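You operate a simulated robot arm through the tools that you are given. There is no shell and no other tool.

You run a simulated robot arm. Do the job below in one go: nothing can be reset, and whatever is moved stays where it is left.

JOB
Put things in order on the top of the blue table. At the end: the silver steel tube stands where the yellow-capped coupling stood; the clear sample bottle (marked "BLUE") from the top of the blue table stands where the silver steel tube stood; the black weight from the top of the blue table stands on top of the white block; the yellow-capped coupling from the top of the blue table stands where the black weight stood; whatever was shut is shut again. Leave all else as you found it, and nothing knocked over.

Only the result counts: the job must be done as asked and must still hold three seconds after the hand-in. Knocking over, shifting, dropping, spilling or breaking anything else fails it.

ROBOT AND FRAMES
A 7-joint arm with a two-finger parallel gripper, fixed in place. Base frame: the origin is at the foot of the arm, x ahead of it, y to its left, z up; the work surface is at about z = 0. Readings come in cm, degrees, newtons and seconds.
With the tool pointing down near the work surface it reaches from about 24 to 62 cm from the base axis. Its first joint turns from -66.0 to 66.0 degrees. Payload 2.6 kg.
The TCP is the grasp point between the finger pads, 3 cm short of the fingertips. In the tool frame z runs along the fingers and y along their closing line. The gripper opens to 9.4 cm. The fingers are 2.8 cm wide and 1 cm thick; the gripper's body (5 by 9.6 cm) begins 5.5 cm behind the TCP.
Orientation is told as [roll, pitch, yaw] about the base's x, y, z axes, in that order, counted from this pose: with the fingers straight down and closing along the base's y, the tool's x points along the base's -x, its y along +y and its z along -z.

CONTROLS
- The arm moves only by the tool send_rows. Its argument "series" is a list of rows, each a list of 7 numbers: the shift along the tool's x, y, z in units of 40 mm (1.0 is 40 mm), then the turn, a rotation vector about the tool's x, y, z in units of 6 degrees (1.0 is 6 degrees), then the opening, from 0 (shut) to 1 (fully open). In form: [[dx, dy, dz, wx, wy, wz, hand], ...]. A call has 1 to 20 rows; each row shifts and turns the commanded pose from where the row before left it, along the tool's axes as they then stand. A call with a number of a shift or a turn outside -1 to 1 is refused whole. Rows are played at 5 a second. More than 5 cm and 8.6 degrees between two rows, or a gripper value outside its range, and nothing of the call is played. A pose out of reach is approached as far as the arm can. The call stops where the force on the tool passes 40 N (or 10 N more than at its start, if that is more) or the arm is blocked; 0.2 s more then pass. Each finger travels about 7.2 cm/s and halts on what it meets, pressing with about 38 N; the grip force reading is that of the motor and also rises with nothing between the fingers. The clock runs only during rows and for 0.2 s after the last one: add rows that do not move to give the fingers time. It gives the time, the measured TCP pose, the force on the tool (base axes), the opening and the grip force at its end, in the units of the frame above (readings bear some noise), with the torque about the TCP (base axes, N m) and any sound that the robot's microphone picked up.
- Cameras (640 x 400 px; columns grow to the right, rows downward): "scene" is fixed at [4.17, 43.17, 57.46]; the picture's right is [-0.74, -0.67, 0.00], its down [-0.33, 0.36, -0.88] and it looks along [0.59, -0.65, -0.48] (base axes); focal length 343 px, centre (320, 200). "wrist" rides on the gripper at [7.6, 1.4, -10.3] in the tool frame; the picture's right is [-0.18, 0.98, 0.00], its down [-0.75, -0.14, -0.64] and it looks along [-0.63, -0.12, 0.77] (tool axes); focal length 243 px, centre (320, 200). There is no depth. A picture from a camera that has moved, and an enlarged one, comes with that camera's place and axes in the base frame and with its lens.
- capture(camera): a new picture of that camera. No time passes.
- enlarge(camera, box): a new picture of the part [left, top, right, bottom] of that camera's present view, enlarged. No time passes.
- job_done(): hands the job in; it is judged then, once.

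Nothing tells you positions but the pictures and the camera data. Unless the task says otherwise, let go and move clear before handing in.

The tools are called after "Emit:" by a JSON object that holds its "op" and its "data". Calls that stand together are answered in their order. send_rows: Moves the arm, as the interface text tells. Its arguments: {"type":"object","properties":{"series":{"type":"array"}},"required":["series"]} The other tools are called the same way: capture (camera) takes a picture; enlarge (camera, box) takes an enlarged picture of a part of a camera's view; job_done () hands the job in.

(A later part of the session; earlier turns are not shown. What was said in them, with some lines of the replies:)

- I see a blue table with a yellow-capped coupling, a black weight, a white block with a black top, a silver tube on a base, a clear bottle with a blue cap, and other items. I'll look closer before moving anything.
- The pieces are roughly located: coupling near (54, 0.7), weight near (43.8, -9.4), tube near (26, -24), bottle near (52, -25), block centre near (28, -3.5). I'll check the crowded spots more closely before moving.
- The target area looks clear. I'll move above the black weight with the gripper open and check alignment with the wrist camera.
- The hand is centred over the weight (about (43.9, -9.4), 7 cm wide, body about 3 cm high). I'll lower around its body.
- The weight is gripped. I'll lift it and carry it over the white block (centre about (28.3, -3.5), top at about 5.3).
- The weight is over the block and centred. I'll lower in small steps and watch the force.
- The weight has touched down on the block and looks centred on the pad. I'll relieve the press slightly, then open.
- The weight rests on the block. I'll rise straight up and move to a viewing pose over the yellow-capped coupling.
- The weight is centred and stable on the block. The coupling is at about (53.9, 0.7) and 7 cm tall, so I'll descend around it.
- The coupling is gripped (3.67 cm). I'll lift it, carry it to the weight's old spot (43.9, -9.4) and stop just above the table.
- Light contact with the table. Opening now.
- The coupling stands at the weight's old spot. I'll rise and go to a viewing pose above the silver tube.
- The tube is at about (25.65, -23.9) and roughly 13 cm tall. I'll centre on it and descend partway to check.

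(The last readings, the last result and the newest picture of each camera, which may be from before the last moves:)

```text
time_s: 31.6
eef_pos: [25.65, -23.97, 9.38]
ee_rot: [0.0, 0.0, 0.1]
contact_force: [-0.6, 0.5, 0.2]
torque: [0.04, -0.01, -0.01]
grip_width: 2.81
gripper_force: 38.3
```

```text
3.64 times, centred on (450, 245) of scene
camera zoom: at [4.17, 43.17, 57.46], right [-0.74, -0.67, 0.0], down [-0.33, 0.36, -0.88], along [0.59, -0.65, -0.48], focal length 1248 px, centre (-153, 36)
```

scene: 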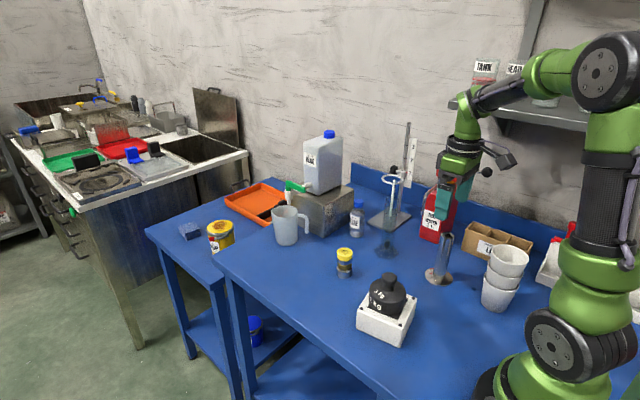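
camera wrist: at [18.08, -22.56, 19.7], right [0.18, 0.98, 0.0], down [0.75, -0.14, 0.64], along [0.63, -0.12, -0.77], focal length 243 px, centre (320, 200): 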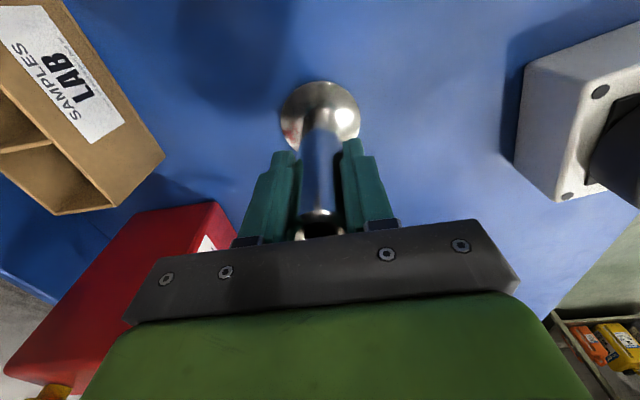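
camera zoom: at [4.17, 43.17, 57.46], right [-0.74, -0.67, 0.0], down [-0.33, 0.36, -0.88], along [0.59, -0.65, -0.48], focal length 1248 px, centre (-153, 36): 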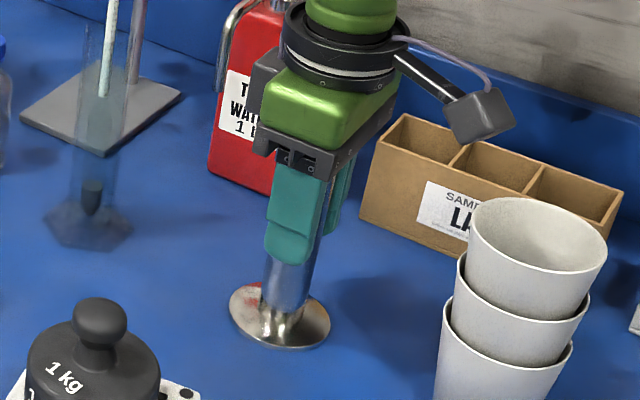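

The tube is gripped (2.81 cm). I'll lift it and carry it over toward the coupling's old spot.

Emit:
{"op": "send_rows", "data": {"series": [[0, 0, -0.2, 0, 0, 0, 0.15], [0, 0, -0.5, 0, 0, 0, 0.15], [0, 0, -0.8, 0, 0, 0, 0.15], [0, 0, -0.9, 0, 0, 0, 0.15], [0, 0, -0.6, 0, 0, 0, 0.15], [0, 0, 0, 0, 0, 0, 0.15]]}}

Emit:
{"op": "enlarge", "data": {"camera": "scene", "box": [380, 130, 540, 300]}}

```text
time_s: 33.0
eef_pos: [25.48, -23.98, 21.22]
ee_rot: [-0.1, 0.0, -0.1]
contact_force: [0.7, -0.1, -0.5]
torque: [0.02, 0.01, -0.01]
grip_width: 2.83
gripper_force: 38.1
```

```text
2.35 times, centred on (460, 215) of scene
camera zoom: at [4.17, 43.17, 57.46], right [-0.74, -0.67, 0.0], down [-0.33, 0.36, -0.88], along [0.59, -0.65, -0.48], focal length 808 px, centre (-9, 165)
```

zoom: 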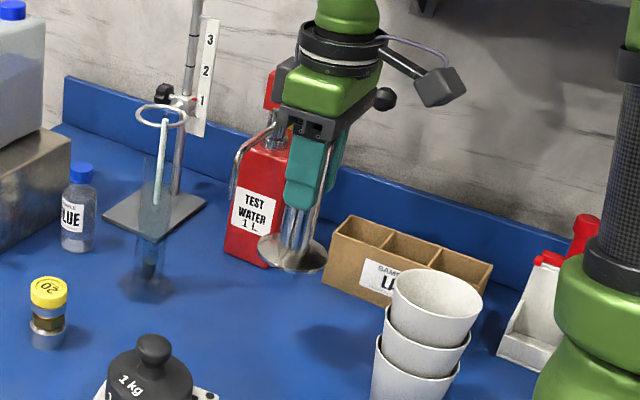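

Emit:
{"op": "send_rows", "data": {"series": [[-0.2825, 0.2458, 0, 0, 0, 0, 0.15], [-0.4944, 0.4302, 0, 0, 0, 0, 0.15], [-0.6356, 0.553, 0, 0, 0, 0, 0.15], [-0.7063, 0.6145, 0, 0, 0, 0, 0.15], [-0.7063, 0.6145, 0, 0, 0, 0, 0.15], [-0.7063, 0.6145, 0, 0, 0, 0, 0.15], [-0.7063, 0.6145, 0, 0, 0, 0, 0.15], [-0.7063, 0.6145, 0, 0, 0, 0, 0.15], [-0.7063, 0.6145, 0, 0, 0, 0, 0.15], [-0.6356, 0.553, 0, 0, 0, 0, 0.15], [-0.4944, 0.4302, 0, 0, 0, 0, 0.15], [-0.2825, 0.2458, 0, 0, 0, 0, 0.15], [0, 0, 0, 0, 0, 0, 0.15], [0, 0, 0, 0, 0, 0, 0.15]]}}

Emit:
{"op": "capture", "data": {"camera": "scene"}}

Emit:
{"op": "capture", "data": {"camera": "wrist"}}

```text
time_s: 36.0
eef_pos: [53.82, 0.68, 21.21]
ee_rot: [0.0, 0.1, -0.1]
contact_force: [-0.5, 0.0, -1.4]
torque: [0.0, 0.0, 0.0]
grip_width: 2.83
gripper_force: 37.7
```

```text
taken
```

scene: 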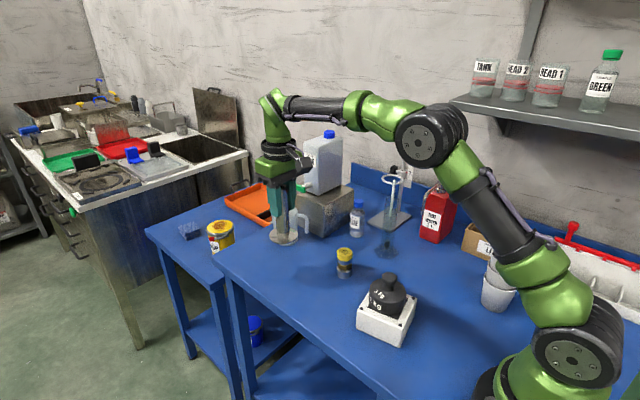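

```text
taken
camera wrist: at [46.24, 2.11, 31.59], right [0.18, 0.98, 0.0], down [0.75, -0.14, 0.64], along [0.63, -0.12, -0.77], focal length 243 px, centre (320, 200)
```

wrist: 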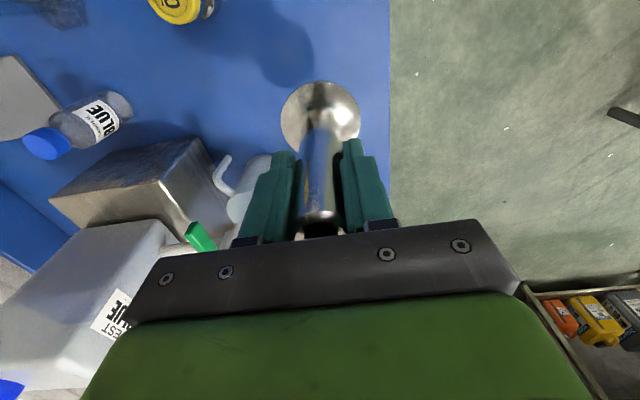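

Emit:
{"op": "send_rows", "data": {"series": [[0, 0, 0.3, 0, 0, 0, 0.15], [0, 0, 0.6, 0, 0, 0, 0.15], [0, 0, 0.7, 0, 0, 0, 0.15], [0, 0, 0.6, 0, 0, 0, 0.15], [0, 0, 0.4, 0, 0, 0, 0.15], [0, 0, 0.2, 0, 0, 0, 0.15], [0, 0, 0.1, 0, 0, 0, 0.15], [0, 0, 0.05, 0, 0, 0, 0.15], [0, 0, 0, 0, 0, 0, 0.15]]}}

Emit:
{"op": "enlarge", "data": {"camera": "scene", "box": [220, 190, 360, 300]}}

```text
time_s: 38.0
eef_pos: [53.9, 0.49, 9.66]
ee_rot: [-0.1, 0.0, 0.1]
contact_force: [1.1, -0.2, -2.2]
torque: [0.01, 0.02, 0.01]
grip_width: 2.83
gripper_force: 37.3
```

```text
3.64 times, centred on (290, 245) of scene
camera zoom: at [4.17, 43.17, 57.46], right [-0.74, -0.67, 0.0], down [-0.33, 0.36, -0.88], along [0.59, -0.65, -0.48], focal length 1248 px, centre (429, 36)
```

zoom: 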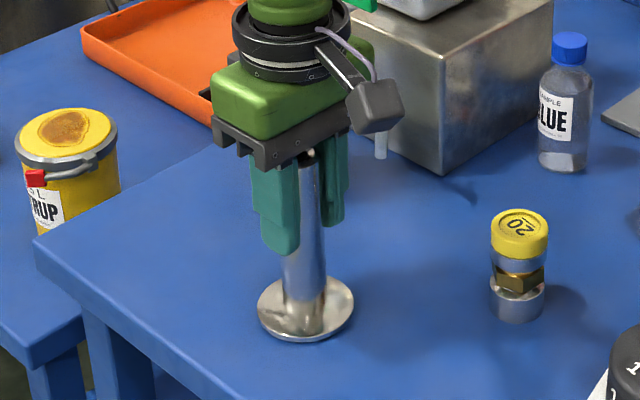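

Emit:
{"op": "send_rows", "data": {"series": [[0, 0, 0.025, 0, 0, 0, 0.15], [0, 0, 0.02, 0, 0, 0, 0.15], [0, 0, 0, 0, 0, 0, 0.15]]}}

```text
time_s: 38.8
eef_pos: [53.95, 0.57, 9.33]
ee_rot: [0.1, 0.0, -0.1]
contact_force: [0.0, -0.2, -0.5]
torque: [0.0, -0.03, -0.04]
grip_width: 2.85
gripper_force: 38.7
```

Emit:
{"op": "send_rows", "data": {"series": [[0, 0, 0.012, 0, 0, 0, 0.15], [0, 0, 0, 0, 0, 0, 0.15]]}}

```text
time_s: 39.4
eef_pos: [53.95, 0.6, 9.32]
ee_rot: [0.0, -0.1, 0.0]
contact_force: [0.4, 0.1, -0.5]
torque: [0.01, 0.0, 0.05]
grip_width: 2.86
gripper_force: 38.0
```

Emit:
{"op": "send_rows", "data": {"series": [[0, 0, 0.012, 0, 0, 0, 0.15], [0, 0, 0, 0, 0, 0, 0.15]]}}

Emit:
{"op": "enlarge", "data": {"camera": "scene", "box": [260, 230, 340, 290]}}

```text
time_s: 40.0
eef_pos: [54.06, 0.57, 9.25]
ee_rot: [0.0, -0.1, -0.1]
contact_force: [-4.8, -0.1, 12.7]
torque: [-0.1, 0.8, -0.01]
grip_width: 2.85
gripper_force: 38.3
```

```text
6.67 times, centred on (300, 260) of scene
camera zoom: at [4.16, 43.17, 57.46], right [-0.74, -0.67, 0.0], down [-0.33, 0.36, -0.88], along [0.59, -0.65, -0.48], focal length 2289 px, centre (453, -200)
```

zoom: 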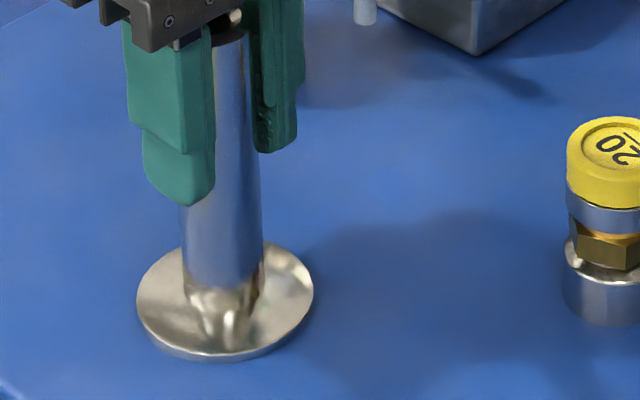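

Touchdown confirmed. I'll back off a hair and open the fingers evenly.

Emit:
{"op": "send_rows", "data": {"series": [[0, 0, -0.008, 0, 0, 0, 0.15], [0, 0, 0, 0, 0, 0, 0.15], [0, 0, 0, 0, 0, 0, 0.33], [0, 0, 0, 0, 0, 0, 0.4], [0, 0, 0, 0, 0, 0, 0.6], [0, 0, 0, 0, 0, 0, 0.8], [0, 0, 0, 0, 0, 0, 1], [0, 0, 0, 0, 0, 0, 1]]}}

Emit:
{"op": "capture", "data": {"camera": "wrist"}}

Emit:
{"op": "enlarge", "data": {"camera": "scene", "box": [240, 190, 360, 290]}}

```text
time_s: 41.8
eef_pos: [54.05, 0.65, 9.23]
ee_rot: [0.0, 0.0, 0.1]
contact_force: [-0.3, 0.4, 0.1]
torque: [0.06, -0.02, 0.01]
grip_width: 9.39
gripper_force: 0.0
```

```text
taken
camera wrist: at [46.39, 2.09, 19.59], right [0.18, 0.98, 0.0], down [0.75, -0.14, 0.64], along [0.63, -0.12, -0.77], focal length 243 px, centre (320, 200)
```

wrist: 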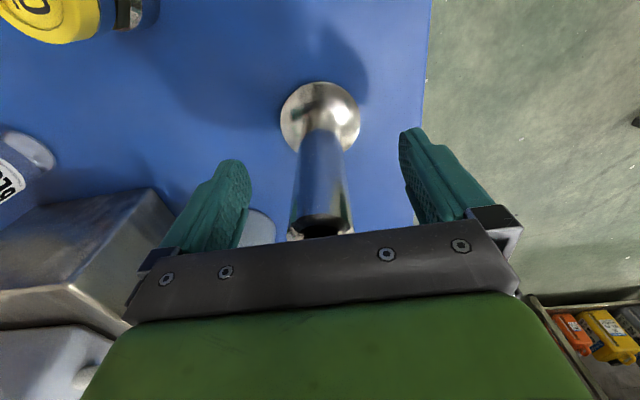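

```text
4.00 times, centred on (300, 240) of scene
camera zoom: at [4.17, 43.17, 57.46], right [-0.74, -0.67, 0.0], down [-0.33, 0.36, -0.88], along [0.59, -0.65, -0.48], focal length 1373 px, centre (400, 40)
```

zoom: 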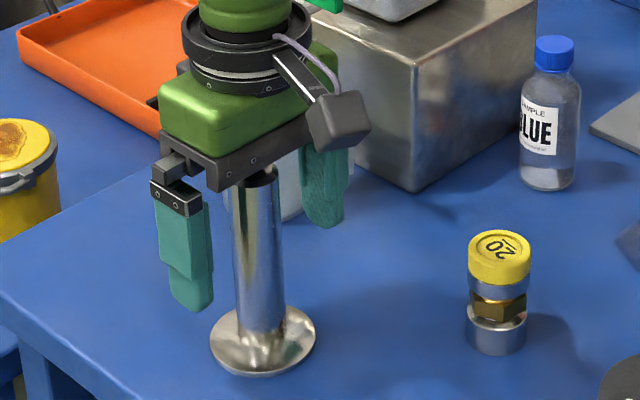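

The tube stands at the coupling's old spot. I'll rise clear and inspect the bottle's surroundings.

Emit:
{"op": "send_rows", "data": {"series": [[0, 0, -0.3, 0, 0, 0, 1], [0, 0, -0.6, 0, 0, 0, 1], [0, 0, -0.8, 0, 0, 0, 1], [0, 0, -1, 0, 0, 0, 1], [0, 0, -1, 0, 0, 0, 1], [0, 0, -0.7, 0, 0, 0, 1], [0.5, -0.3, 0, 0, 0, 0, 1], [0.8, -0.7, 0, 0, 0, 0, 1], [0.5, -0.5, 0, 0, 0, 0, 1], [0, 0, 0, 0, 0, 0, 1], [0, 0, 0, 0, 0, 0, 1]]}}

Emit:
{"op": "capture", "data": {"camera": "wrist"}}

Emit:
{"op": "enlarge", "data": {"camera": "wrist", "box": [0, 50, 240, 250]}}

Emit:
{"op": "capture", "data": {"camera": "scene"}}

Emit:
{"op": "enlarge", "data": {"camera": "scene", "box": [250, 200, 350, 290]}}

```text
time_s: 44.2
eef_pos: [46.66, -5.4, 26.76]
ee_rot: [0.0, -0.1, 0.0]
contact_force: [0.6, 0.1, -0.6]
torque: [0.04, -0.02, -0.02]
grip_width: 9.42
gripper_force: 0.1
```

```text
taken
camera wrist: at [39.11, -3.9, 37.13], right [0.18, 0.98, 0.0], down [0.75, -0.14, 0.64], along [0.63, -0.12, -0.77], focal length 243 px, centre (320, 200)
```

wrist: 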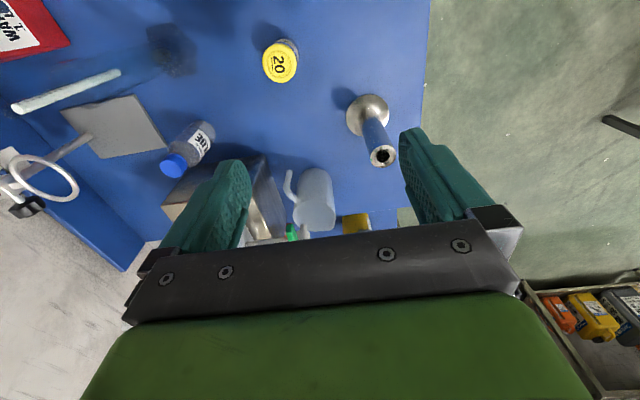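

```text
2.00 times, centred on (120, 150) of wrist
camera zoom: at [39.11, -3.9, 37.13], right [0.18, 0.98, 0.0], down [0.75, -0.14, 0.64], along [0.63, -0.12, -0.77], focal length 485 px, centre (720, 300)
```

zoom: 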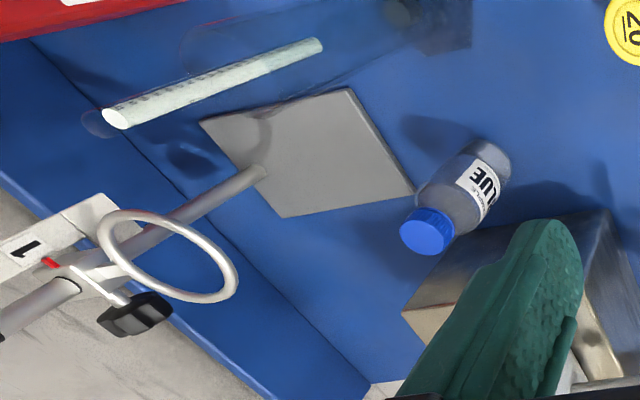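

```text
taken
```

scene: 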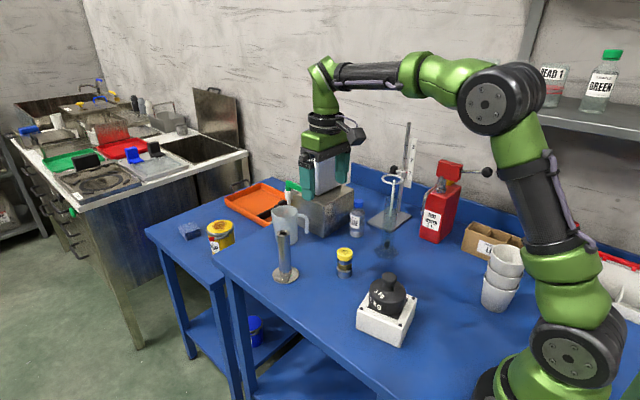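

```text
4.44 times, centred on (300, 245) of scene
camera zoom: at [4.17, 43.17, 57.46], right [-0.74, -0.67, 0.0], down [-0.33, 0.36, -0.88], along [0.59, -0.65, -0.48], focal length 1526 px, centre (409, 0)
```

zoom: 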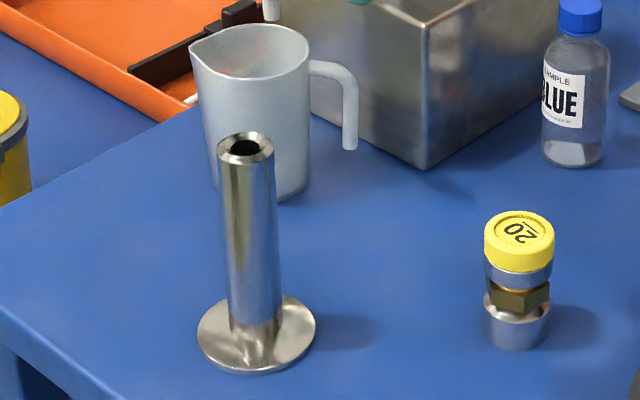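

Tube is placed upright. Because the glass cylinder is close to the bottle, I'll turn the hand 45° so its camera points to the free side, staying high.

Emit:
{"op": "send_rows", "data": {"series": [[0, 0, 0, 0, 0, 0.5, 0.9], [0, 0, 0, 0, 0, 1, 0.8], [0, 0, 0, 0, 0, 1, 0.74], [0, 0, 0, 0, 0, 1, 0.74], [0, 0, 0, 0, 0, 1, 0.74], [0, 0, 0, 0, 0, 1, 0.74], [0, 0, 0, 0, 0, 1, 0.74], [0, 0, 0, 0, 0, 1, 0.74], [0, 0, 0, 0, 0, 0, 0.74], [0, 0, 0, 0, 0, 0, 0.74]]}}

Emit:
{"op": "capture", "data": {"camera": "scene"}}

Emit:
{"op": "capture", "data": {"camera": "wrist"}}

```text
time_s: 46.4
eef_pos: [46.81, -5.29, 26.63]
ee_rot: [0.0, 0.0, -44.9]
contact_force: [-1.0, -0.7, 0.0]
torque: [0.05, -0.04, 0.02]
grip_width: 6.93
gripper_force: 0.2
```

```text
taken
```

scene: 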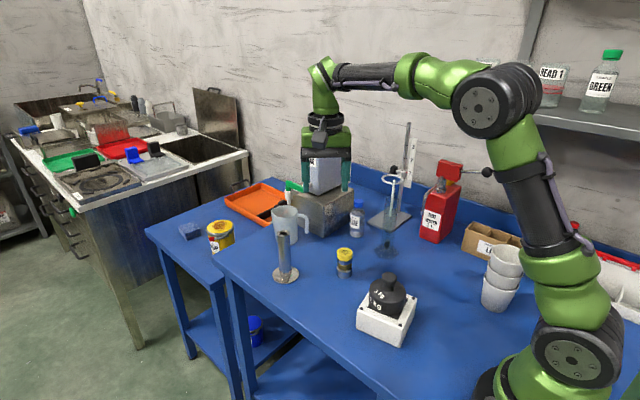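

```text
taken
camera wrist: at [42.41, 1.03, 37.08], right [0.83, 0.56, 0.0], down [0.43, -0.63, 0.64], along [0.36, -0.53, -0.77], focal length 243 px, centre (320, 200)
```

wrist: 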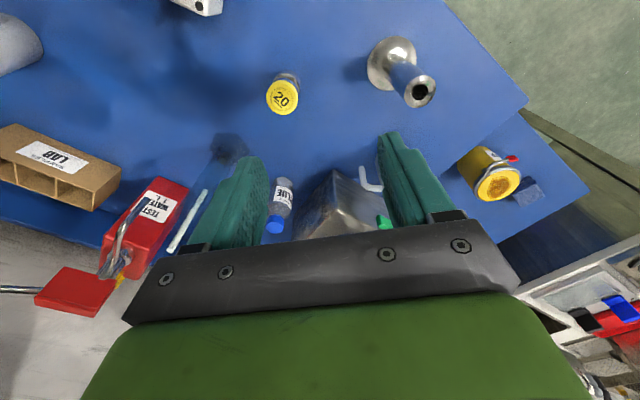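

Emit:
{"op": "send_rows", "data": {"series": [[-0.27, -0.156, 0, 0, 0, 0, 0.74], [-0.451, -0.26, 0, 0, 0, 0, 0.74], [-0.631, -0.364, 0, 0, 0, 0, 0.74], [-0.676, -0.39, 0, 0, 0, 0, 0.74], [-0.676, -0.39, 0, 0, 0, 0, 0.74], [-0.631, -0.364, 0, 0, 0, 0, 0.74], [-0.541, -0.312, 0, 0, 0, 0, 0.74], [-0.406, -0.234, 0, 0, 0, 0, 0.74], [-0.225, -0.13, 0, 0, 0, 0, 0.74], [0, 0, 0, 0, 0, 0, 0.74], [0, 0, 0, 0, 0, 0, 0.74]]}}

Emit:
{"op": "capture", "data": {"camera": "wrist"}}

Emit:
{"op": "enlarge", "data": {"camera": "wrist", "box": [220, 20, 420, 180]}}

Emit:
{"op": "enlarge", "data": {"camera": "scene", "box": [280, 110, 460, 270]}}

```text
time_s: 48.8
eef_pos: [51.65, -24.07, 26.85]
ee_rot: [0.0, 0.0, -45.0]
contact_force: [0.5, 0.9, 0.1]
torque: [0.04, 0.03, -0.01]
grip_width: 6.95
gripper_force: 0.1
out of reach, approached as far as the arm can: row 8, 9
```

```text
taken
camera wrist: at [47.27, -17.55, 37.09], right [0.82, 0.57, 0.0], down [0.43, -0.63, 0.64], along [0.36, -0.53, -0.77], focal length 243 px, centre (320, 200)
```

wrist: 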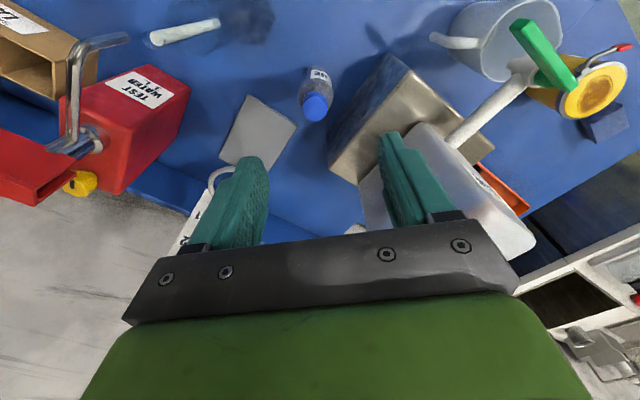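

```text
2.50 times, centred on (320, 100) of wrist
camera zoom: at [47.27, -17.55, 37.09], right [0.82, 0.57, 0.0], down [0.43, -0.63, 0.64], along [0.36, -0.53, -0.77], focal length 606 px, centre (320, 450)
```

zoom: 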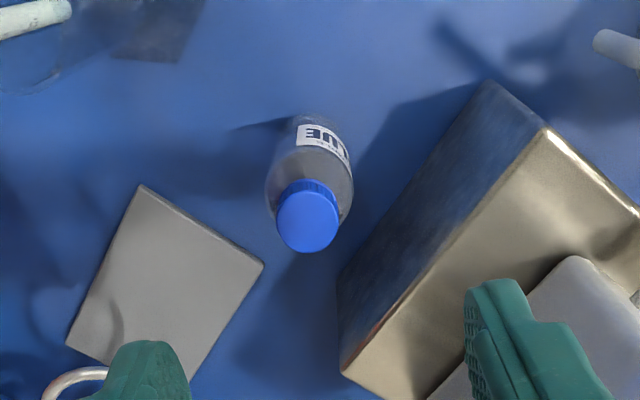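

```text
2.50 times, centred on (370, 190) of scene
camera zoom: at [4.17, 43.17, 57.46], right [-0.74, -0.67, 0.0], down [-0.33, 0.36, -0.88], along [0.59, -0.65, -0.48], focal length 858 px, centre (195, 225)
```

zoom: 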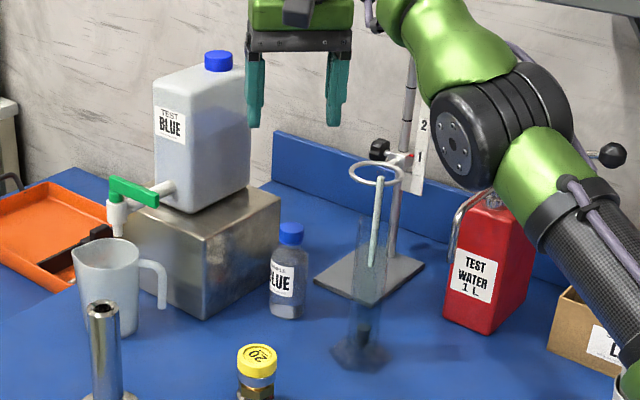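

The wrist view puts the bottle at about (52.0, -25.3). At this height the pose was just out of reach, so I'll lower some (still above the cap) and correct.

Emit:
{"op": "send_rows", "data": {"series": [[0, 0, 0.5, 0, 0, 0, 0.74], [0, 0, 0.7, 0, 0, 0, 0.74], [0, 0, 0.7, 0, 0, 0, 0.74], [0, 0, 0.2, 0, 0, 0, 0.74], [0, 0, 0, 0, 0, 0, 0.74], [0, 0, 0, 0, 0, 0, 0.74]]}}

Emit:
{"op": "capture", "data": {"camera": "wrist"}}

Emit:
{"op": "enlarge", "data": {"camera": "scene", "box": [280, 110, 460, 270]}}

```text
time_s: 50.2
eef_pos: [51.78, -23.87, 18.21]
ee_rot: [-0.1, 0.0, -45.0]
contact_force: [-0.1, -0.8, -0.1]
torque: [-0.02, -0.02, 0.01]
grip_width: 6.97
gripper_force: 0.0
```

```text
taken
camera wrist: at [47.37, -17.48, 28.55], right [0.83, 0.56, 0.0], down [0.43, -0.63, 0.64], along [0.36, -0.53, -0.77], focal length 243 px, centre (320, 200)
```

wrist: 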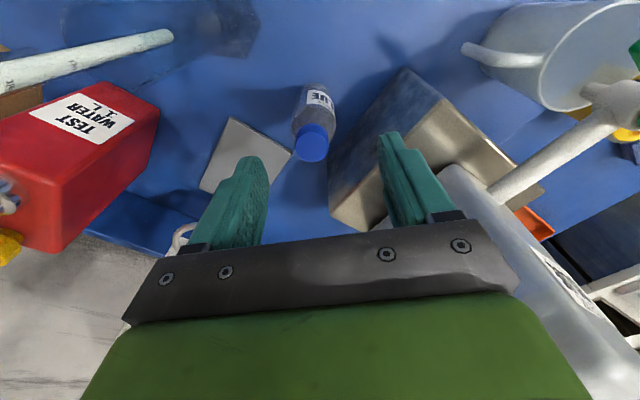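

```text
2.50 times, centred on (370, 190) of scene
camera zoom: at [4.17, 43.17, 57.46], right [-0.74, -0.67, 0.0], down [-0.33, 0.36, -0.88], along [0.59, -0.65, -0.48], focal length 858 px, centre (195, 225)
```

zoom: 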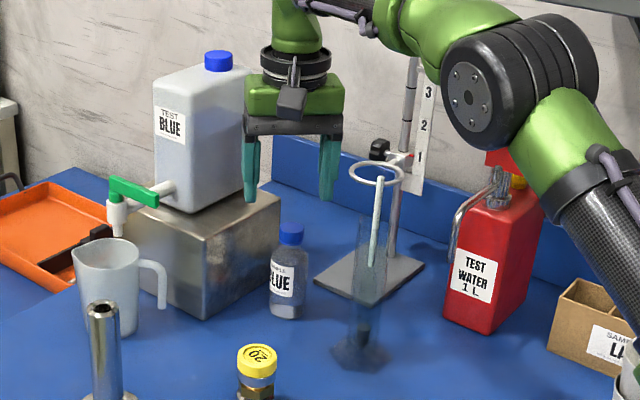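

Emit:
{"op": "send_rows", "data": {"series": [[-0.13, -0.1, 0.1, 0, 0, 0, 0.74], [-0.126, -0.103, 0.2, 0, 0, 0, 0.74], [0, 0, 0, 0, 0, 0, 0.74], [0, 0, 0, 0, 0, 0, 0.74]]}}

Emit:
{"op": "capture", "data": {"camera": "wrist"}}

Emit:
{"op": "enlarge", "data": {"camera": "wrist", "box": [240, 50, 400, 210]}}

```text
time_s: 51.2
eef_pos: [51.88, -25.15, 17.1]
ee_rot: [0.0, 0.0, -45.1]
contact_force: [-0.1, 0.3, 0.0]
torque: [-0.02, -0.02, -0.03]
grip_width: 6.97
gripper_force: 0.1
```

```text
taken
camera wrist: at [47.45, -18.7, 27.42], right [0.83, 0.56, 0.0], down [0.43, -0.63, 0.64], along [0.36, -0.53, -0.77], focal length 243 px, centre (320, 200)
```

wrist: 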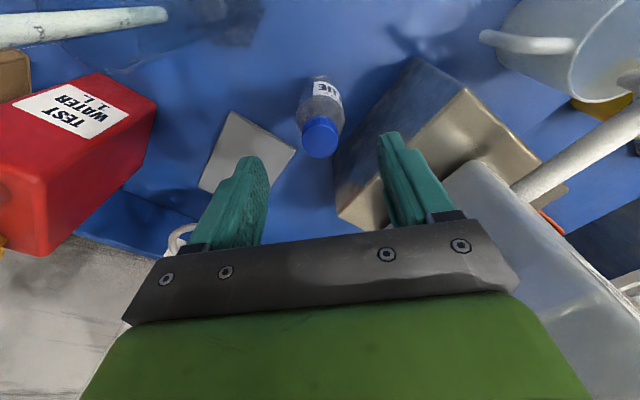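

```text
2.50 times, centred on (320, 130) of wrist
camera zoom: at [47.45, -18.7, 27.42], right [0.83, 0.56, 0.0], down [0.43, -0.63, 0.64], along [0.36, -0.53, -0.77], focal length 606 px, centre (320, 375)
```

zoom: 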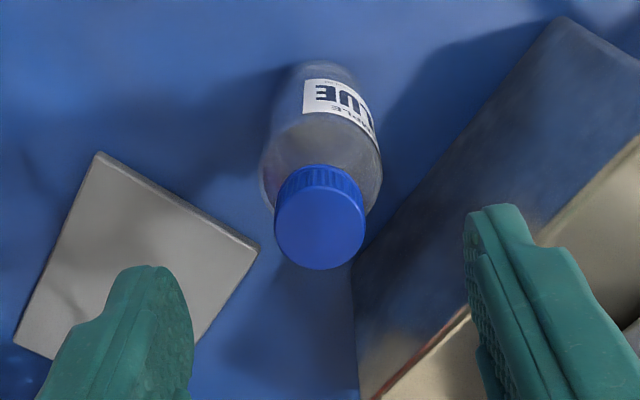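

Aligned within about 1 mm over the cap. Lowering around the bottle.

Emit:
{"op": "send_rows", "data": {"series": [[0, 0, 0.4, 0, 0, 0, 0.74], [0, 0, 0.5, 0, 0, 0, 0.74], [0, 0, 0.5, 0, 0, 0, 0.74], [0, 0, 0.4, 0, 0, 0, 0.74], [0, 0, 0.3, 0, 0, 0, 0.74], [0, 0, 0.15, 0, 0, 0, 0.74], [0, 0, 0, 0, 0, 0, 0.74], [0, 0, 0, 0, 0, 0, 0.74]]}}

Emit:
{"op": "capture", "data": {"camera": "wrist"}}

Emit:
{"op": "enlarge", "data": {"camera": "scene", "box": [300, 130, 440, 270]}}

```text
time_s: 53.0
eef_pos: [52.07, -25.27, 8.12]
ee_rot: [-0.1, 0.0, -44.9]
contact_force: [0.2, -0.9, -0.2]
torque: [-0.01, -0.01, -0.02]
grip_width: 6.94
gripper_force: 0.1
```

```text
taken
camera wrist: at [47.63, -18.83, 18.33], right [0.83, 0.56, 0.0], down [0.43, -0.63, 0.64], along [0.36, -0.53, -0.77], focal length 243 px, centre (320, 200)
```

wrist: 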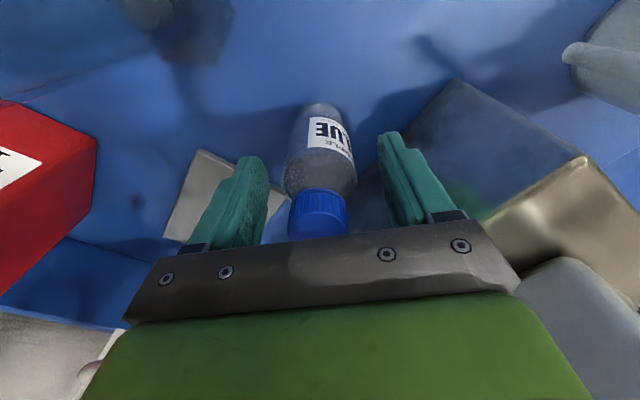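

```text
2.86 times, centred on (370, 200) of scene
camera zoom: at [4.17, 43.17, 57.46], right [-0.74, -0.67, 0.0], down [-0.33, 0.36, -0.88], along [0.59, -0.65, -0.48], focal length 981 px, centre (177, 200)
```

zoom: 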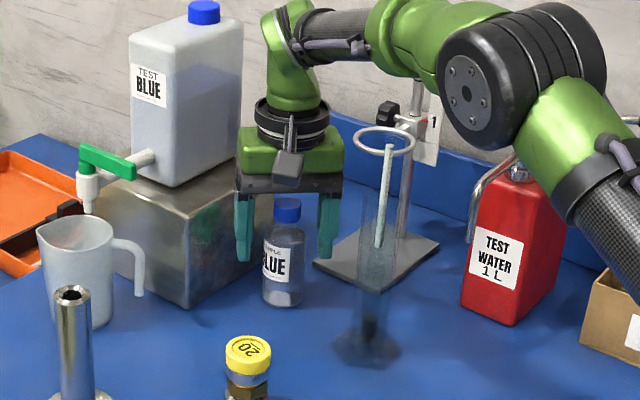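

Emit:
{"op": "send_rows", "data": {"series": [[0, 0, 0.15, 0, 0, 0, 0.74], [0, 0, 0.1, 0, 0, 0, 0.74], [0, 0, 0, 0, 0, 0, 0.74], [0, 0, 0, 0, 0, 0, 0.65], [0, 0, 0, 0, 0, 0, 0.56], [0, 0, 0, 0, 0, 0, 0.48], [0, 0, 0, 0, 0, 0, 0.42], [0, 0, 0, 0, 0, 0, 0.36], [0, 0, 0, 0, 0, 0, 0.3], [0, 0, 0, 0, 0, 0, 0.3]]}}

Emit:
{"op": "capture", "data": {"camera": "wrist"}}

Emit:
{"op": "enlarge", "data": {"camera": "scene", "box": [300, 130, 440, 270]}}

```text
time_s: 55.2
eef_pos: [51.98, -25.26, 6.98]
ee_rot: [0.0, 0.0, -45.1]
contact_force: [0.3, -1.3, 0.1]
torque: [0.0, 0.01, 0.03]
grip_width: 4.1
gripper_force: 37.9
```

```text
taken
camera wrist: at [47.55, -18.87, 17.32], right [0.83, 0.56, 0.0], down [0.43, -0.63, 0.64], along [0.36, -0.53, -0.77], focal length 243 px, centre (320, 200)
```

wrist: 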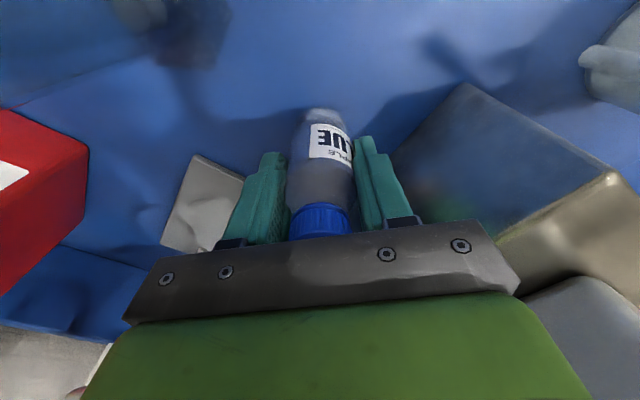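

```text
2.86 times, centred on (370, 200) of scene
camera zoom: at [4.17, 43.17, 57.46], right [-0.74, -0.67, 0.0], down [-0.33, 0.36, -0.88], along [0.59, -0.65, -0.48], focal length 981 px, centre (177, 200)
```

zoom: 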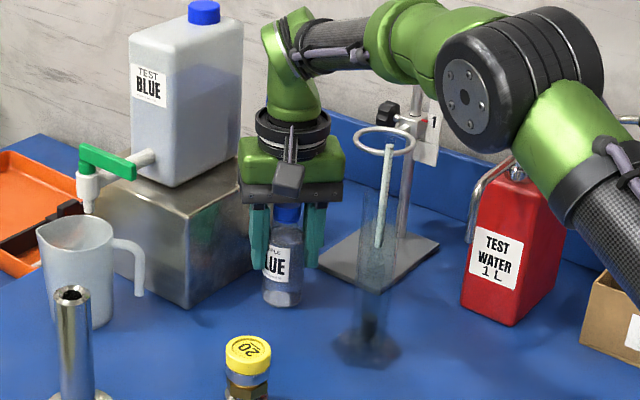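

The bottle is gripped (4.1 cm). I'll lift it straight up first.

Emit:
{"op": "send_rows", "data": {"series": [[0, 0, -0.2, 0, 0, 0, 0.3], [0, 0, -0.45, 0, 0, 0, 0.3], [0, 0, -0.6, 0, 0, 0, 0.3], [0, 0, -0.6, 0, 0, 0, 0.3], [0, 0, -0.5, 0, 0, 0, 0.3], [0, 0, -0.275, 0, 0, 0, 0.3], [0, 0, 0, 0, 0, 0, 0.3]]}}

Emit:
{"op": "enlarge", "data": {"camera": "scene", "box": [280, 110, 460, 270]}}

Emit:
{"op": "capture", "data": {"camera": "wrist"}}

```text
time_s: 56.8
eef_pos: [51.89, -25.4, 17.53]
ee_rot: [0.0, 0.1, -45.0]
contact_force: [0.1, 0.5, -1.7]
torque: [0.01, 0.03, 0.03]
grip_width: 4.1
gripper_force: 38.5
```

```text
2.50 times, centred on (370, 190) of scene
camera zoom: at [4.17, 43.17, 57.46], right [-0.74, -0.67, 0.0], down [-0.33, 0.36, -0.88], along [0.59, -0.65, -0.48], focal length 858 px, centre (195, 225)
```

zoom: 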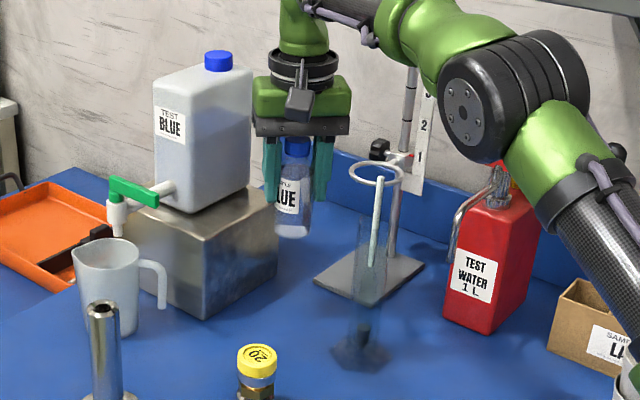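

```text
taken
camera wrist: at [47.58, -19.05, 27.87], right [0.83, 0.56, 0.0], down [0.43, -0.63, 0.64], along [0.36, -0.53, -0.77], focal length 243 px, centre (320, 200)
```

wrist: 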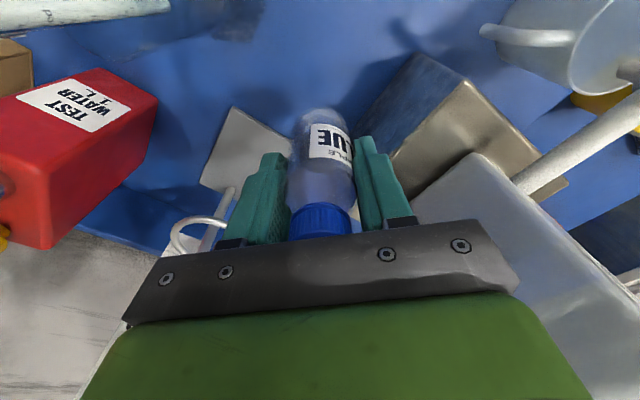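

The bottle is up cleanly. I'll carry it around the glass cylinder on the free side.

Emit:
{"op": "send_rows", "data": {"series": [[0.265, 0.111, 0, 0, 0, 0, 0.3], [0.529, 0.221, 0, 0, 0, 0, 0.3], [0.662, 0.276, 0, 0, 0, 0, 0.3], [0.662, 0.276, 0, 0, 0, 0, 0.3], [0.662, 0.276, 0, 0, 0, 0, 0.3], [0.529, 0.222, 0, 0, 0, 0, 0.3], [0.442, -0.513, 0, 0, 0, 0, 0.3], [0.486, -0.564, 0, 0, 0, 0, 0.3], [0.486, -0.564, 0, 0, 0, 0, 0.3], [0.442, -0.513, 0, 0, 0, 0, 0.3], [0.354, -0.41, 0, 0, 0, 0, 0.3], [0, 0, 0, 0, 0, 0, 0.3]]}}

Emit:
{"op": "capture", "data": {"camera": "scene"}}

Emit:
{"op": "capture", "data": {"camera": "wrist"}}

```text
time_s: 59.4
eef_pos: [32.78, -12.99, 17.51]
ee_rot: [0.0, -0.1, -44.9]
contact_force: [-1.5, -0.7, -1.7]
torque: [0.0, -0.02, 0.01]
grip_width: 4.08
gripper_force: 37.6
```

```text
taken
```

scene: 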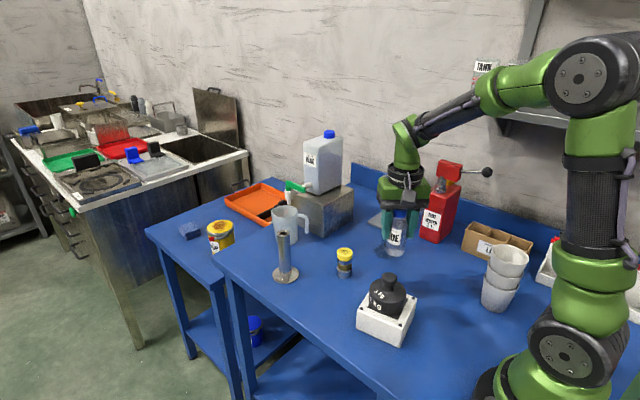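

```text
taken
camera wrist: at [28.39, -6.5, 27.82], right [0.83, 0.56, 0.0], down [0.43, -0.63, 0.64], along [0.36, -0.53, -0.77], focal length 243 px, centre (320, 200)
```

wrist: 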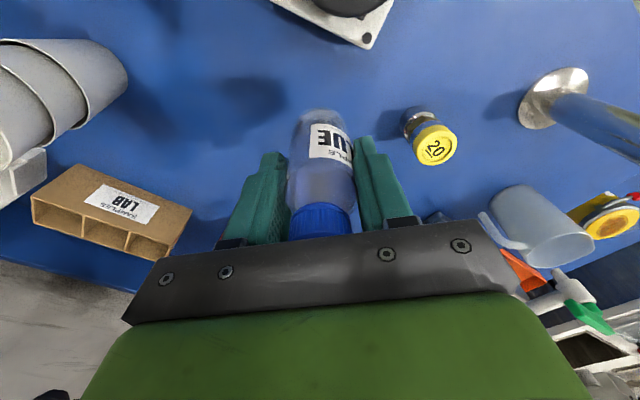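

Emit:
{"op": "send_rows", "data": {"series": [[-0.074, -0.388, 0, 0, 0, 0, 0.3], [-0.111, -0.582, 0, 0, 0, 0, 0.3], [-0.136, -0.712, 0, 0, 0, 0, 0.3], [-0.136, -0.712, 0, 0, 0, 0, 0.3], [-0.111, -0.582, 0, 0, 0, 0, 0.3], [-0.051, -0.259, 0, 0, 0, 0, 0.3], [0, 0, 0, 0, 0, 0, 0.3], [0, 0, 0, 0, 0, 0, 0.3]]}}

Emit:
{"op": "capture", "data": {"camera": "scene"}}

Emit:
{"op": "capture", "data": {"camera": "wrist"}}

```text
time_s: 61.2
eef_pos: [25.37, -24.05, 17.4]
ee_rot: [0.0, 0.1, -45.1]
contact_force: [0.4, -0.3, -0.8]
torque: [0.0, 0.02, 0.01]
grip_width: 4.09
gripper_force: 37.8
```

```text
taken
```

scene: 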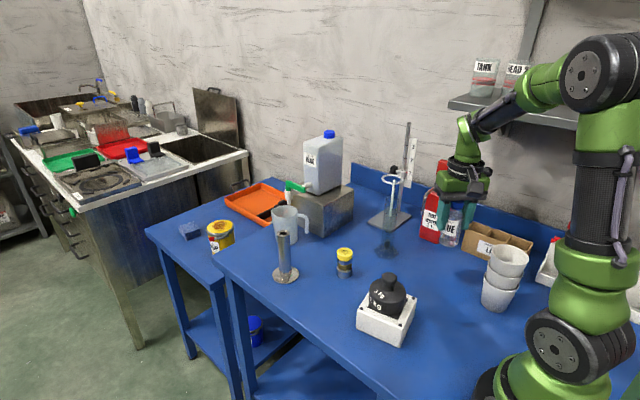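

```text
taken
camera wrist: at [21.08, -17.59, 27.85], right [0.83, 0.56, 0.0], down [0.43, -0.63, 0.64], along [0.36, -0.53, -0.77], focal length 243 px, centre (320, 200)
```

wrist: 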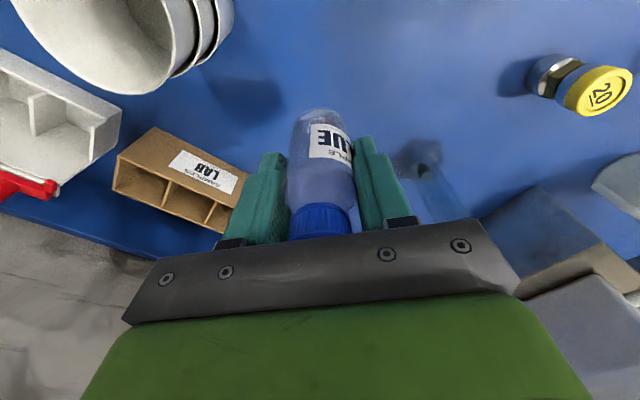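

Positioned over the tube's old spot. Lowering to just above the table.

Emit:
{"op": "send_rows", "data": {"series": [[0, 0, 0.3, 0, 0, 0, 0.3], [0, 0, 0.5, 0, 0, 0, 0.3], [0, 0, 0.5, 0, 0, 0, 0.3], [0, 0, 0.5, 0, 0, 0, 0.3], [0, 0, 0.35, 0, 0, 0, 0.3], [0, 0, 0.2, 0, 0, 0, 0.3], [0, 0, 0.1, 0, 0, 0, 0.3], [0, 0, 0.05, 0, 0, 0, 0.3], [0, 0, 0, 0, 0, 0, 0.3]]}}

Emit:
{"op": "enlarge", "data": {"camera": "scene", "box": [390, 180, 510, 300]}}

```text
time_s: 63.2
eef_pos: [25.46, -23.86, 7.55]
ee_rot: [-0.1, 0.1, -45.0]
contact_force: [0.2, 0.0, -1.0]
torque: [0.0, -0.01, 0.0]
grip_width: 4.09
gripper_force: 38.3
```

```text
3.33 times, centred on (450, 240) of scene
camera zoom: at [4.17, 43.17, 57.46], right [-0.74, -0.67, 0.0], down [-0.33, 0.36, -0.88], along [0.59, -0.65, -0.48], focal length 1144 px, centre (-113, 67)
```

zoom: 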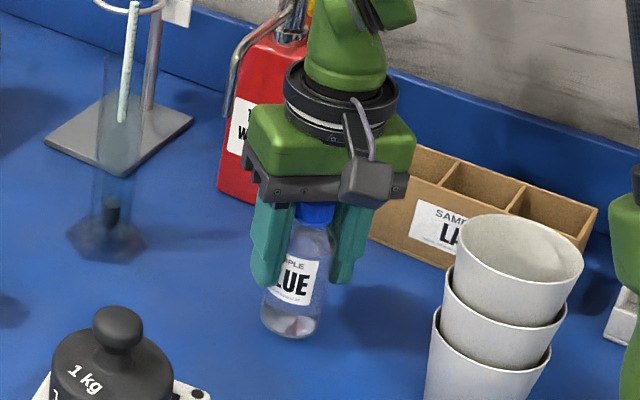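

Emit:
{"op": "enlarge", "data": {"camera": "scene", "box": [400, 220, 490, 290]}}

```text
5.71 times, centred on (445, 255) of scene
camera zoom: at [4.17, 43.17, 57.46], right [-0.74, -0.67, 0.0], down [-0.33, 0.36, -0.88], along [0.59, -0.65, -0.48], focal length 1962 px, centre (-394, -114)
```

zoom: 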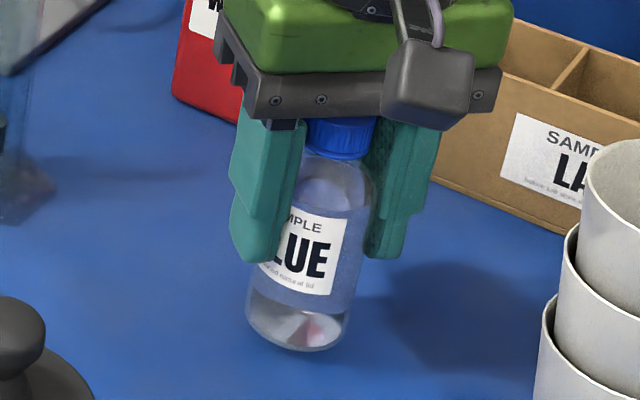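

The bottle compares about 4–5 mm short of the tube's old centre in the picture, so I'll nudge it before setting it down.

Emit:
{"op": "send_rows", "data": {"series": [[-0.044, 0.097, 0, 0, 0, 0, 0.3], [0, 0, 0.06, 0, 0, 0, 0.3], [0, 0, 0.03, 0, 0, 0, 0.3], [0, 0, 0, 0, 0, 0, 0.3]]}}

Emit:
{"op": "enlarge", "data": {"camera": "scene", "box": [400, 220, 490, 290]}}

```text
time_s: 64.2
eef_pos: [25.93, -23.79, 7.33]
ee_rot: [0.0, 0.0, -45.0]
contact_force: [-1.0, -0.4, -0.9]
torque: [-0.01, 0.01, -0.01]
grip_width: 4.1
gripper_force: 38.1
```

```text
5.71 times, centred on (445, 255) of scene
camera zoom: at [4.17, 43.17, 57.46], right [-0.74, -0.67, 0.0], down [-0.33, 0.36, -0.88], along [0.59, -0.65, -0.48], focal length 1962 px, centre (-394, -114)
```

zoom: 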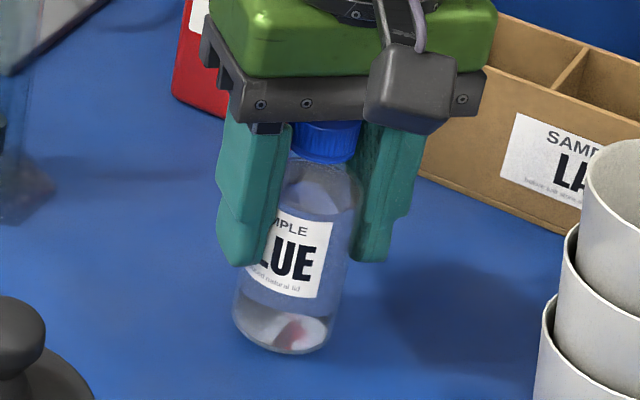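

Emit:
{"op": "send_rows", "data": {"series": [[0, 0, 0.015, 0, 0, 0, 0.3], [0, 0, 0, 0, 0, 0, 0.3]]}}

```text
time_s: 64.8
eef_pos: [26.02, -23.7, 7.11]
ee_rot: [0.0, 0.0, -45.0]
contact_force: [-0.3, 0.5, -0.9]
torque: [0.0, -0.02, 0.01]
grip_width: 4.1
gripper_force: 38.2
```

Emit:
{"op": "send_rows", "data": {"series": [[0, 0, 0.012, 0, 0, 0, 0.3], [0, 0, 0, 0, 0, 0, 0.3]]}}

```text
time_s: 65.4
eef_pos: [25.95, -23.75, 7.12]
ee_rot: [0.0, 0.0, -45.0]
contact_force: [0.0, -0.9, -1.8]
torque: [-0.01, 0.04, 0.0]
grip_width: 4.1
gripper_force: 37.8
```

Emit:
{"op": "send_rows", "data": {"series": [[0, 0, 0.012, 0, 0, 0, 0.3], [0, 0, 0, 0, 0, 0, 0.3]]}}

```text
time_s: 66.0
eef_pos: [25.88, -23.84, 6.96]
ee_rot: [0.0, 0.0, -45.0]
contact_force: [0.9, -1.5, -1.0]
torque: [-0.02, 0.01, 0.03]
grip_width: 4.07
gripper_force: 38.3
```

Emit:
{"op": "send_rows", "data": {"series": [[0, 0, 0.012, 0, 0, 0, 0.3], [0, 0, 0, 0, 0, 0, 0.3]]}}

```text
time_s: 66.6
eef_pos: [26.06, -23.79, 7.07]
ee_rot: [0.1, 0.0, -45.0]
contact_force: [-3.1, 3.0, 10.2]
torque: [0.3, 0.35, 0.0]
grip_width: 4.09
gripper_force: 37.6
```

Touchdown. Backing off a hair and opening evenly.

Emit:
{"op": "send_rows", "data": {"series": [[0, 0, -0.006, 0, 0, 0, 0.3], [0, 0, 0, 0, 0, 0, 0.3], [0, 0, 0, 0, 0, 0, 0.46], [0, 0, 0, 0, 0, 0, 0.54], [0, 0, 0, 0, 0, 0, 0.65], [0, 0, 0, 0, 0, 0, 0.8], [0, 0, 0, 0, 0, 0, 0.9], [0, 0, 0, 0, 0, 0, 0.9]]}}

Emit:
{"op": "capture", "data": {"camera": "wrist"}}

Emit:
{"op": "enlarge", "data": {"camera": "scene", "box": [390, 180, 510, 300]}}

```text
time_s: 68.4
eef_pos: [25.97, -23.86, 6.97]
ee_rot: [0.1, 0.0, -45.1]
contact_force: [-0.8, -0.4, -0.3]
torque: [0.0, -0.03, 0.01]
grip_width: 8.46
gripper_force: 0.1
```

```text
taken
camera wrist: at [21.57, -17.36, 17.34], right [0.83, 0.56, 0.0], down [0.43, -0.63, 0.64], along [0.36, -0.53, -0.77], focal length 243 px, centre (320, 200)
```

wrist: 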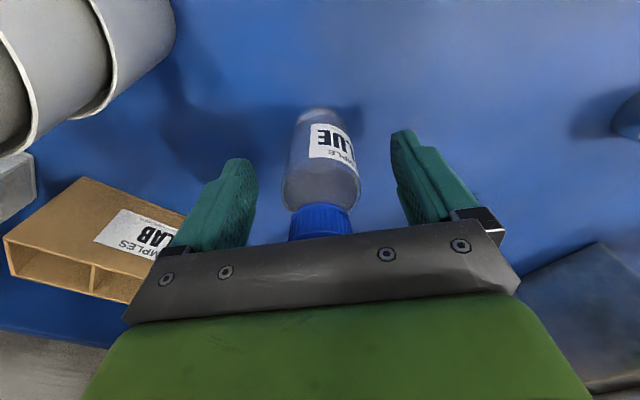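

```text
3.33 times, centred on (450, 240) of scene
camera zoom: at [4.17, 43.17, 57.46], right [-0.74, -0.67, 0.0], down [-0.33, 0.36, -0.88], along [0.59, -0.65, -0.48], focal length 1144 px, centre (-113, 67)
```

zoom: 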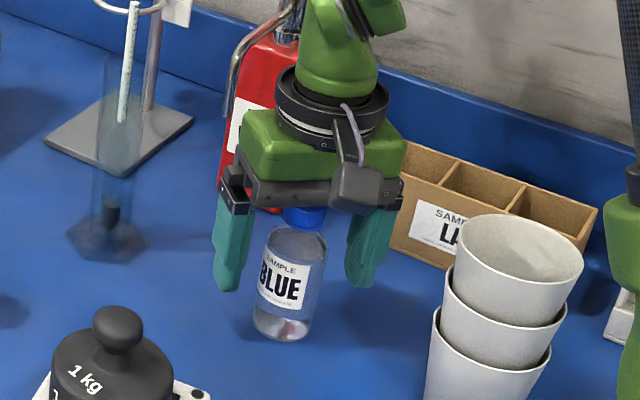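

The bottle stands free. I'll rise straight up and check everything.

Emit:
{"op": "send_rows", "data": {"series": [[0, 0, -0.2, 0, 0, 0, 0.9], [0, 0, -0.5, 0, 0, 0, 0.9], [0, 0, -0.8, 0, 0, 0, 0.9], [0, 0, -1, 0, 0, 0, 0.9], [0, 0, -1, 0, 0, 0, 0.9], [0, 0, -1, 0, 0, 0, 0.9], [0, 0, -0.5, 0, 0, 0, 0.9], [0.5, 0.3, -0.3, 0, 0, 0, 0.9], [0.5, 0.3, -0.2, 0, 0, 0, 0.9], [0, 0, 0, 0, 0, 0, 0.9], [0, 0, 0, 0, 0, 0, 0.9]]}}

Emit:
{"op": "capture", "data": {"camera": "scene"}}

Emit:
{"op": "capture", "data": {"camera": "wrist"}}

Emit:
{"op": "enlarge", "data": {"camera": "scene", "box": [240, 180, 400, 310]}}

Emit:
{"op": "enlarge", "data": {"camera": "scene", "box": [340, 190, 540, 350]}}

```text
time_s: 70.8
eef_pos: [24.84, -19.14, 28.84]
ee_rot: [-0.1, 0.0, -45.0]
contact_force: [-0.2, -0.6, 0.7]
torque: [-0.01, -0.01, 0.0]
grip_width: 8.46
gripper_force: 0.0
```

```text
taken
```

scene: 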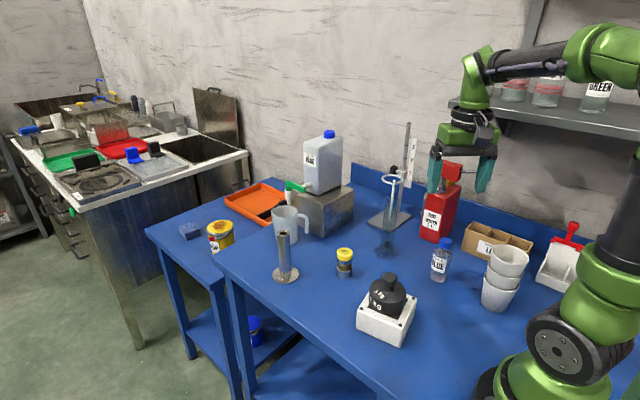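

```text
taken
camera wrist: at [20.43, -12.78, 39.19], right [0.83, 0.56, 0.0], down [0.43, -0.63, 0.64], along [0.36, -0.53, -0.77], focal length 243 px, centre (320, 200)
```

wrist: 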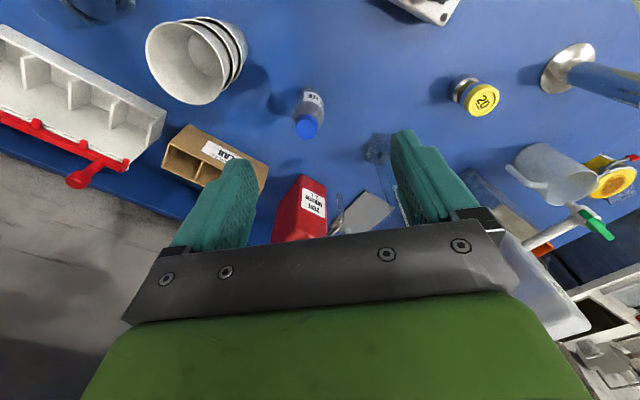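

```text
3.08 times, centred on (320, 245) of scene
camera zoom: at [4.17, 43.17, 57.46], right [-0.74, -0.67, 0.0], down [-0.33, 0.36, -0.88], along [0.59, -0.65, -0.48], focal length 1056 px, centre (320, 62)
```

zoom: 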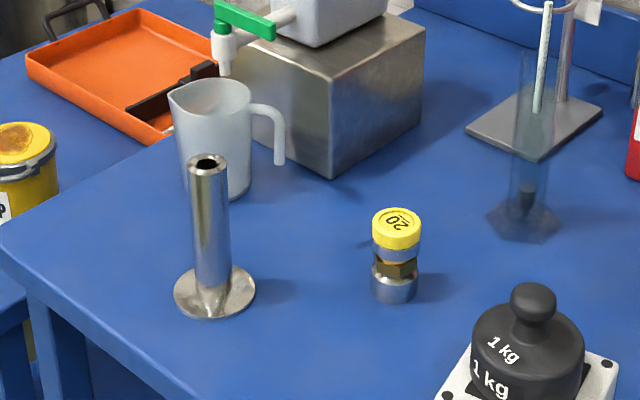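

```text
2.50 times, centred on (440, 270) of scene
camera zoom: at [4.17, 43.17, 57.46], right [-0.74, -0.67, 0.0], down [-0.33, 0.36, -0.88], along [0.59, -0.65, -0.48], focal length 858 px, centre (20, 25)
```

zoom: 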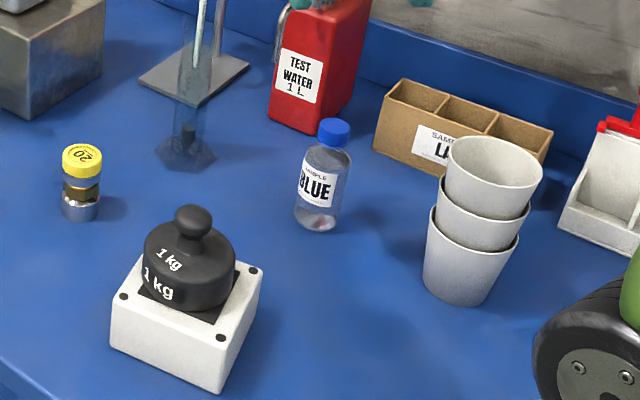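

All four moves look right: the tube is on the coupling's old spot, the bottle on the tube's, the coupling on the weight's, and the weight is on the white block. Nothing else has shifted, nothing was opened, and the hand is empty and clear, so I'm handing in.

Emit:
{"op": "job_done", "data": {}}

```text
The job is handed in.
```

The job is handed in with all four pieces moved. In the last pictures everything was standing upright and nothing else had shifted. No result has come back from the judging yet.

- **Black weight:** it is centred on top of the white block.
- **Yellow-capped coupling:** it stands where the black weight stood, and the two spots match in the pictures.
- **Silver steel tube:** it stands where the coupling stood, about 3 mm off by my picture measurements.
- **Clear sample bottle ("BLUE"):** it stands where the tube stood. I nudged it about 4 mm before setting it down so it lined up with the tube's old centre.

I opened nothing, so there was nothing to shut again. The gripper was empty and well clear of the table when I handed in.
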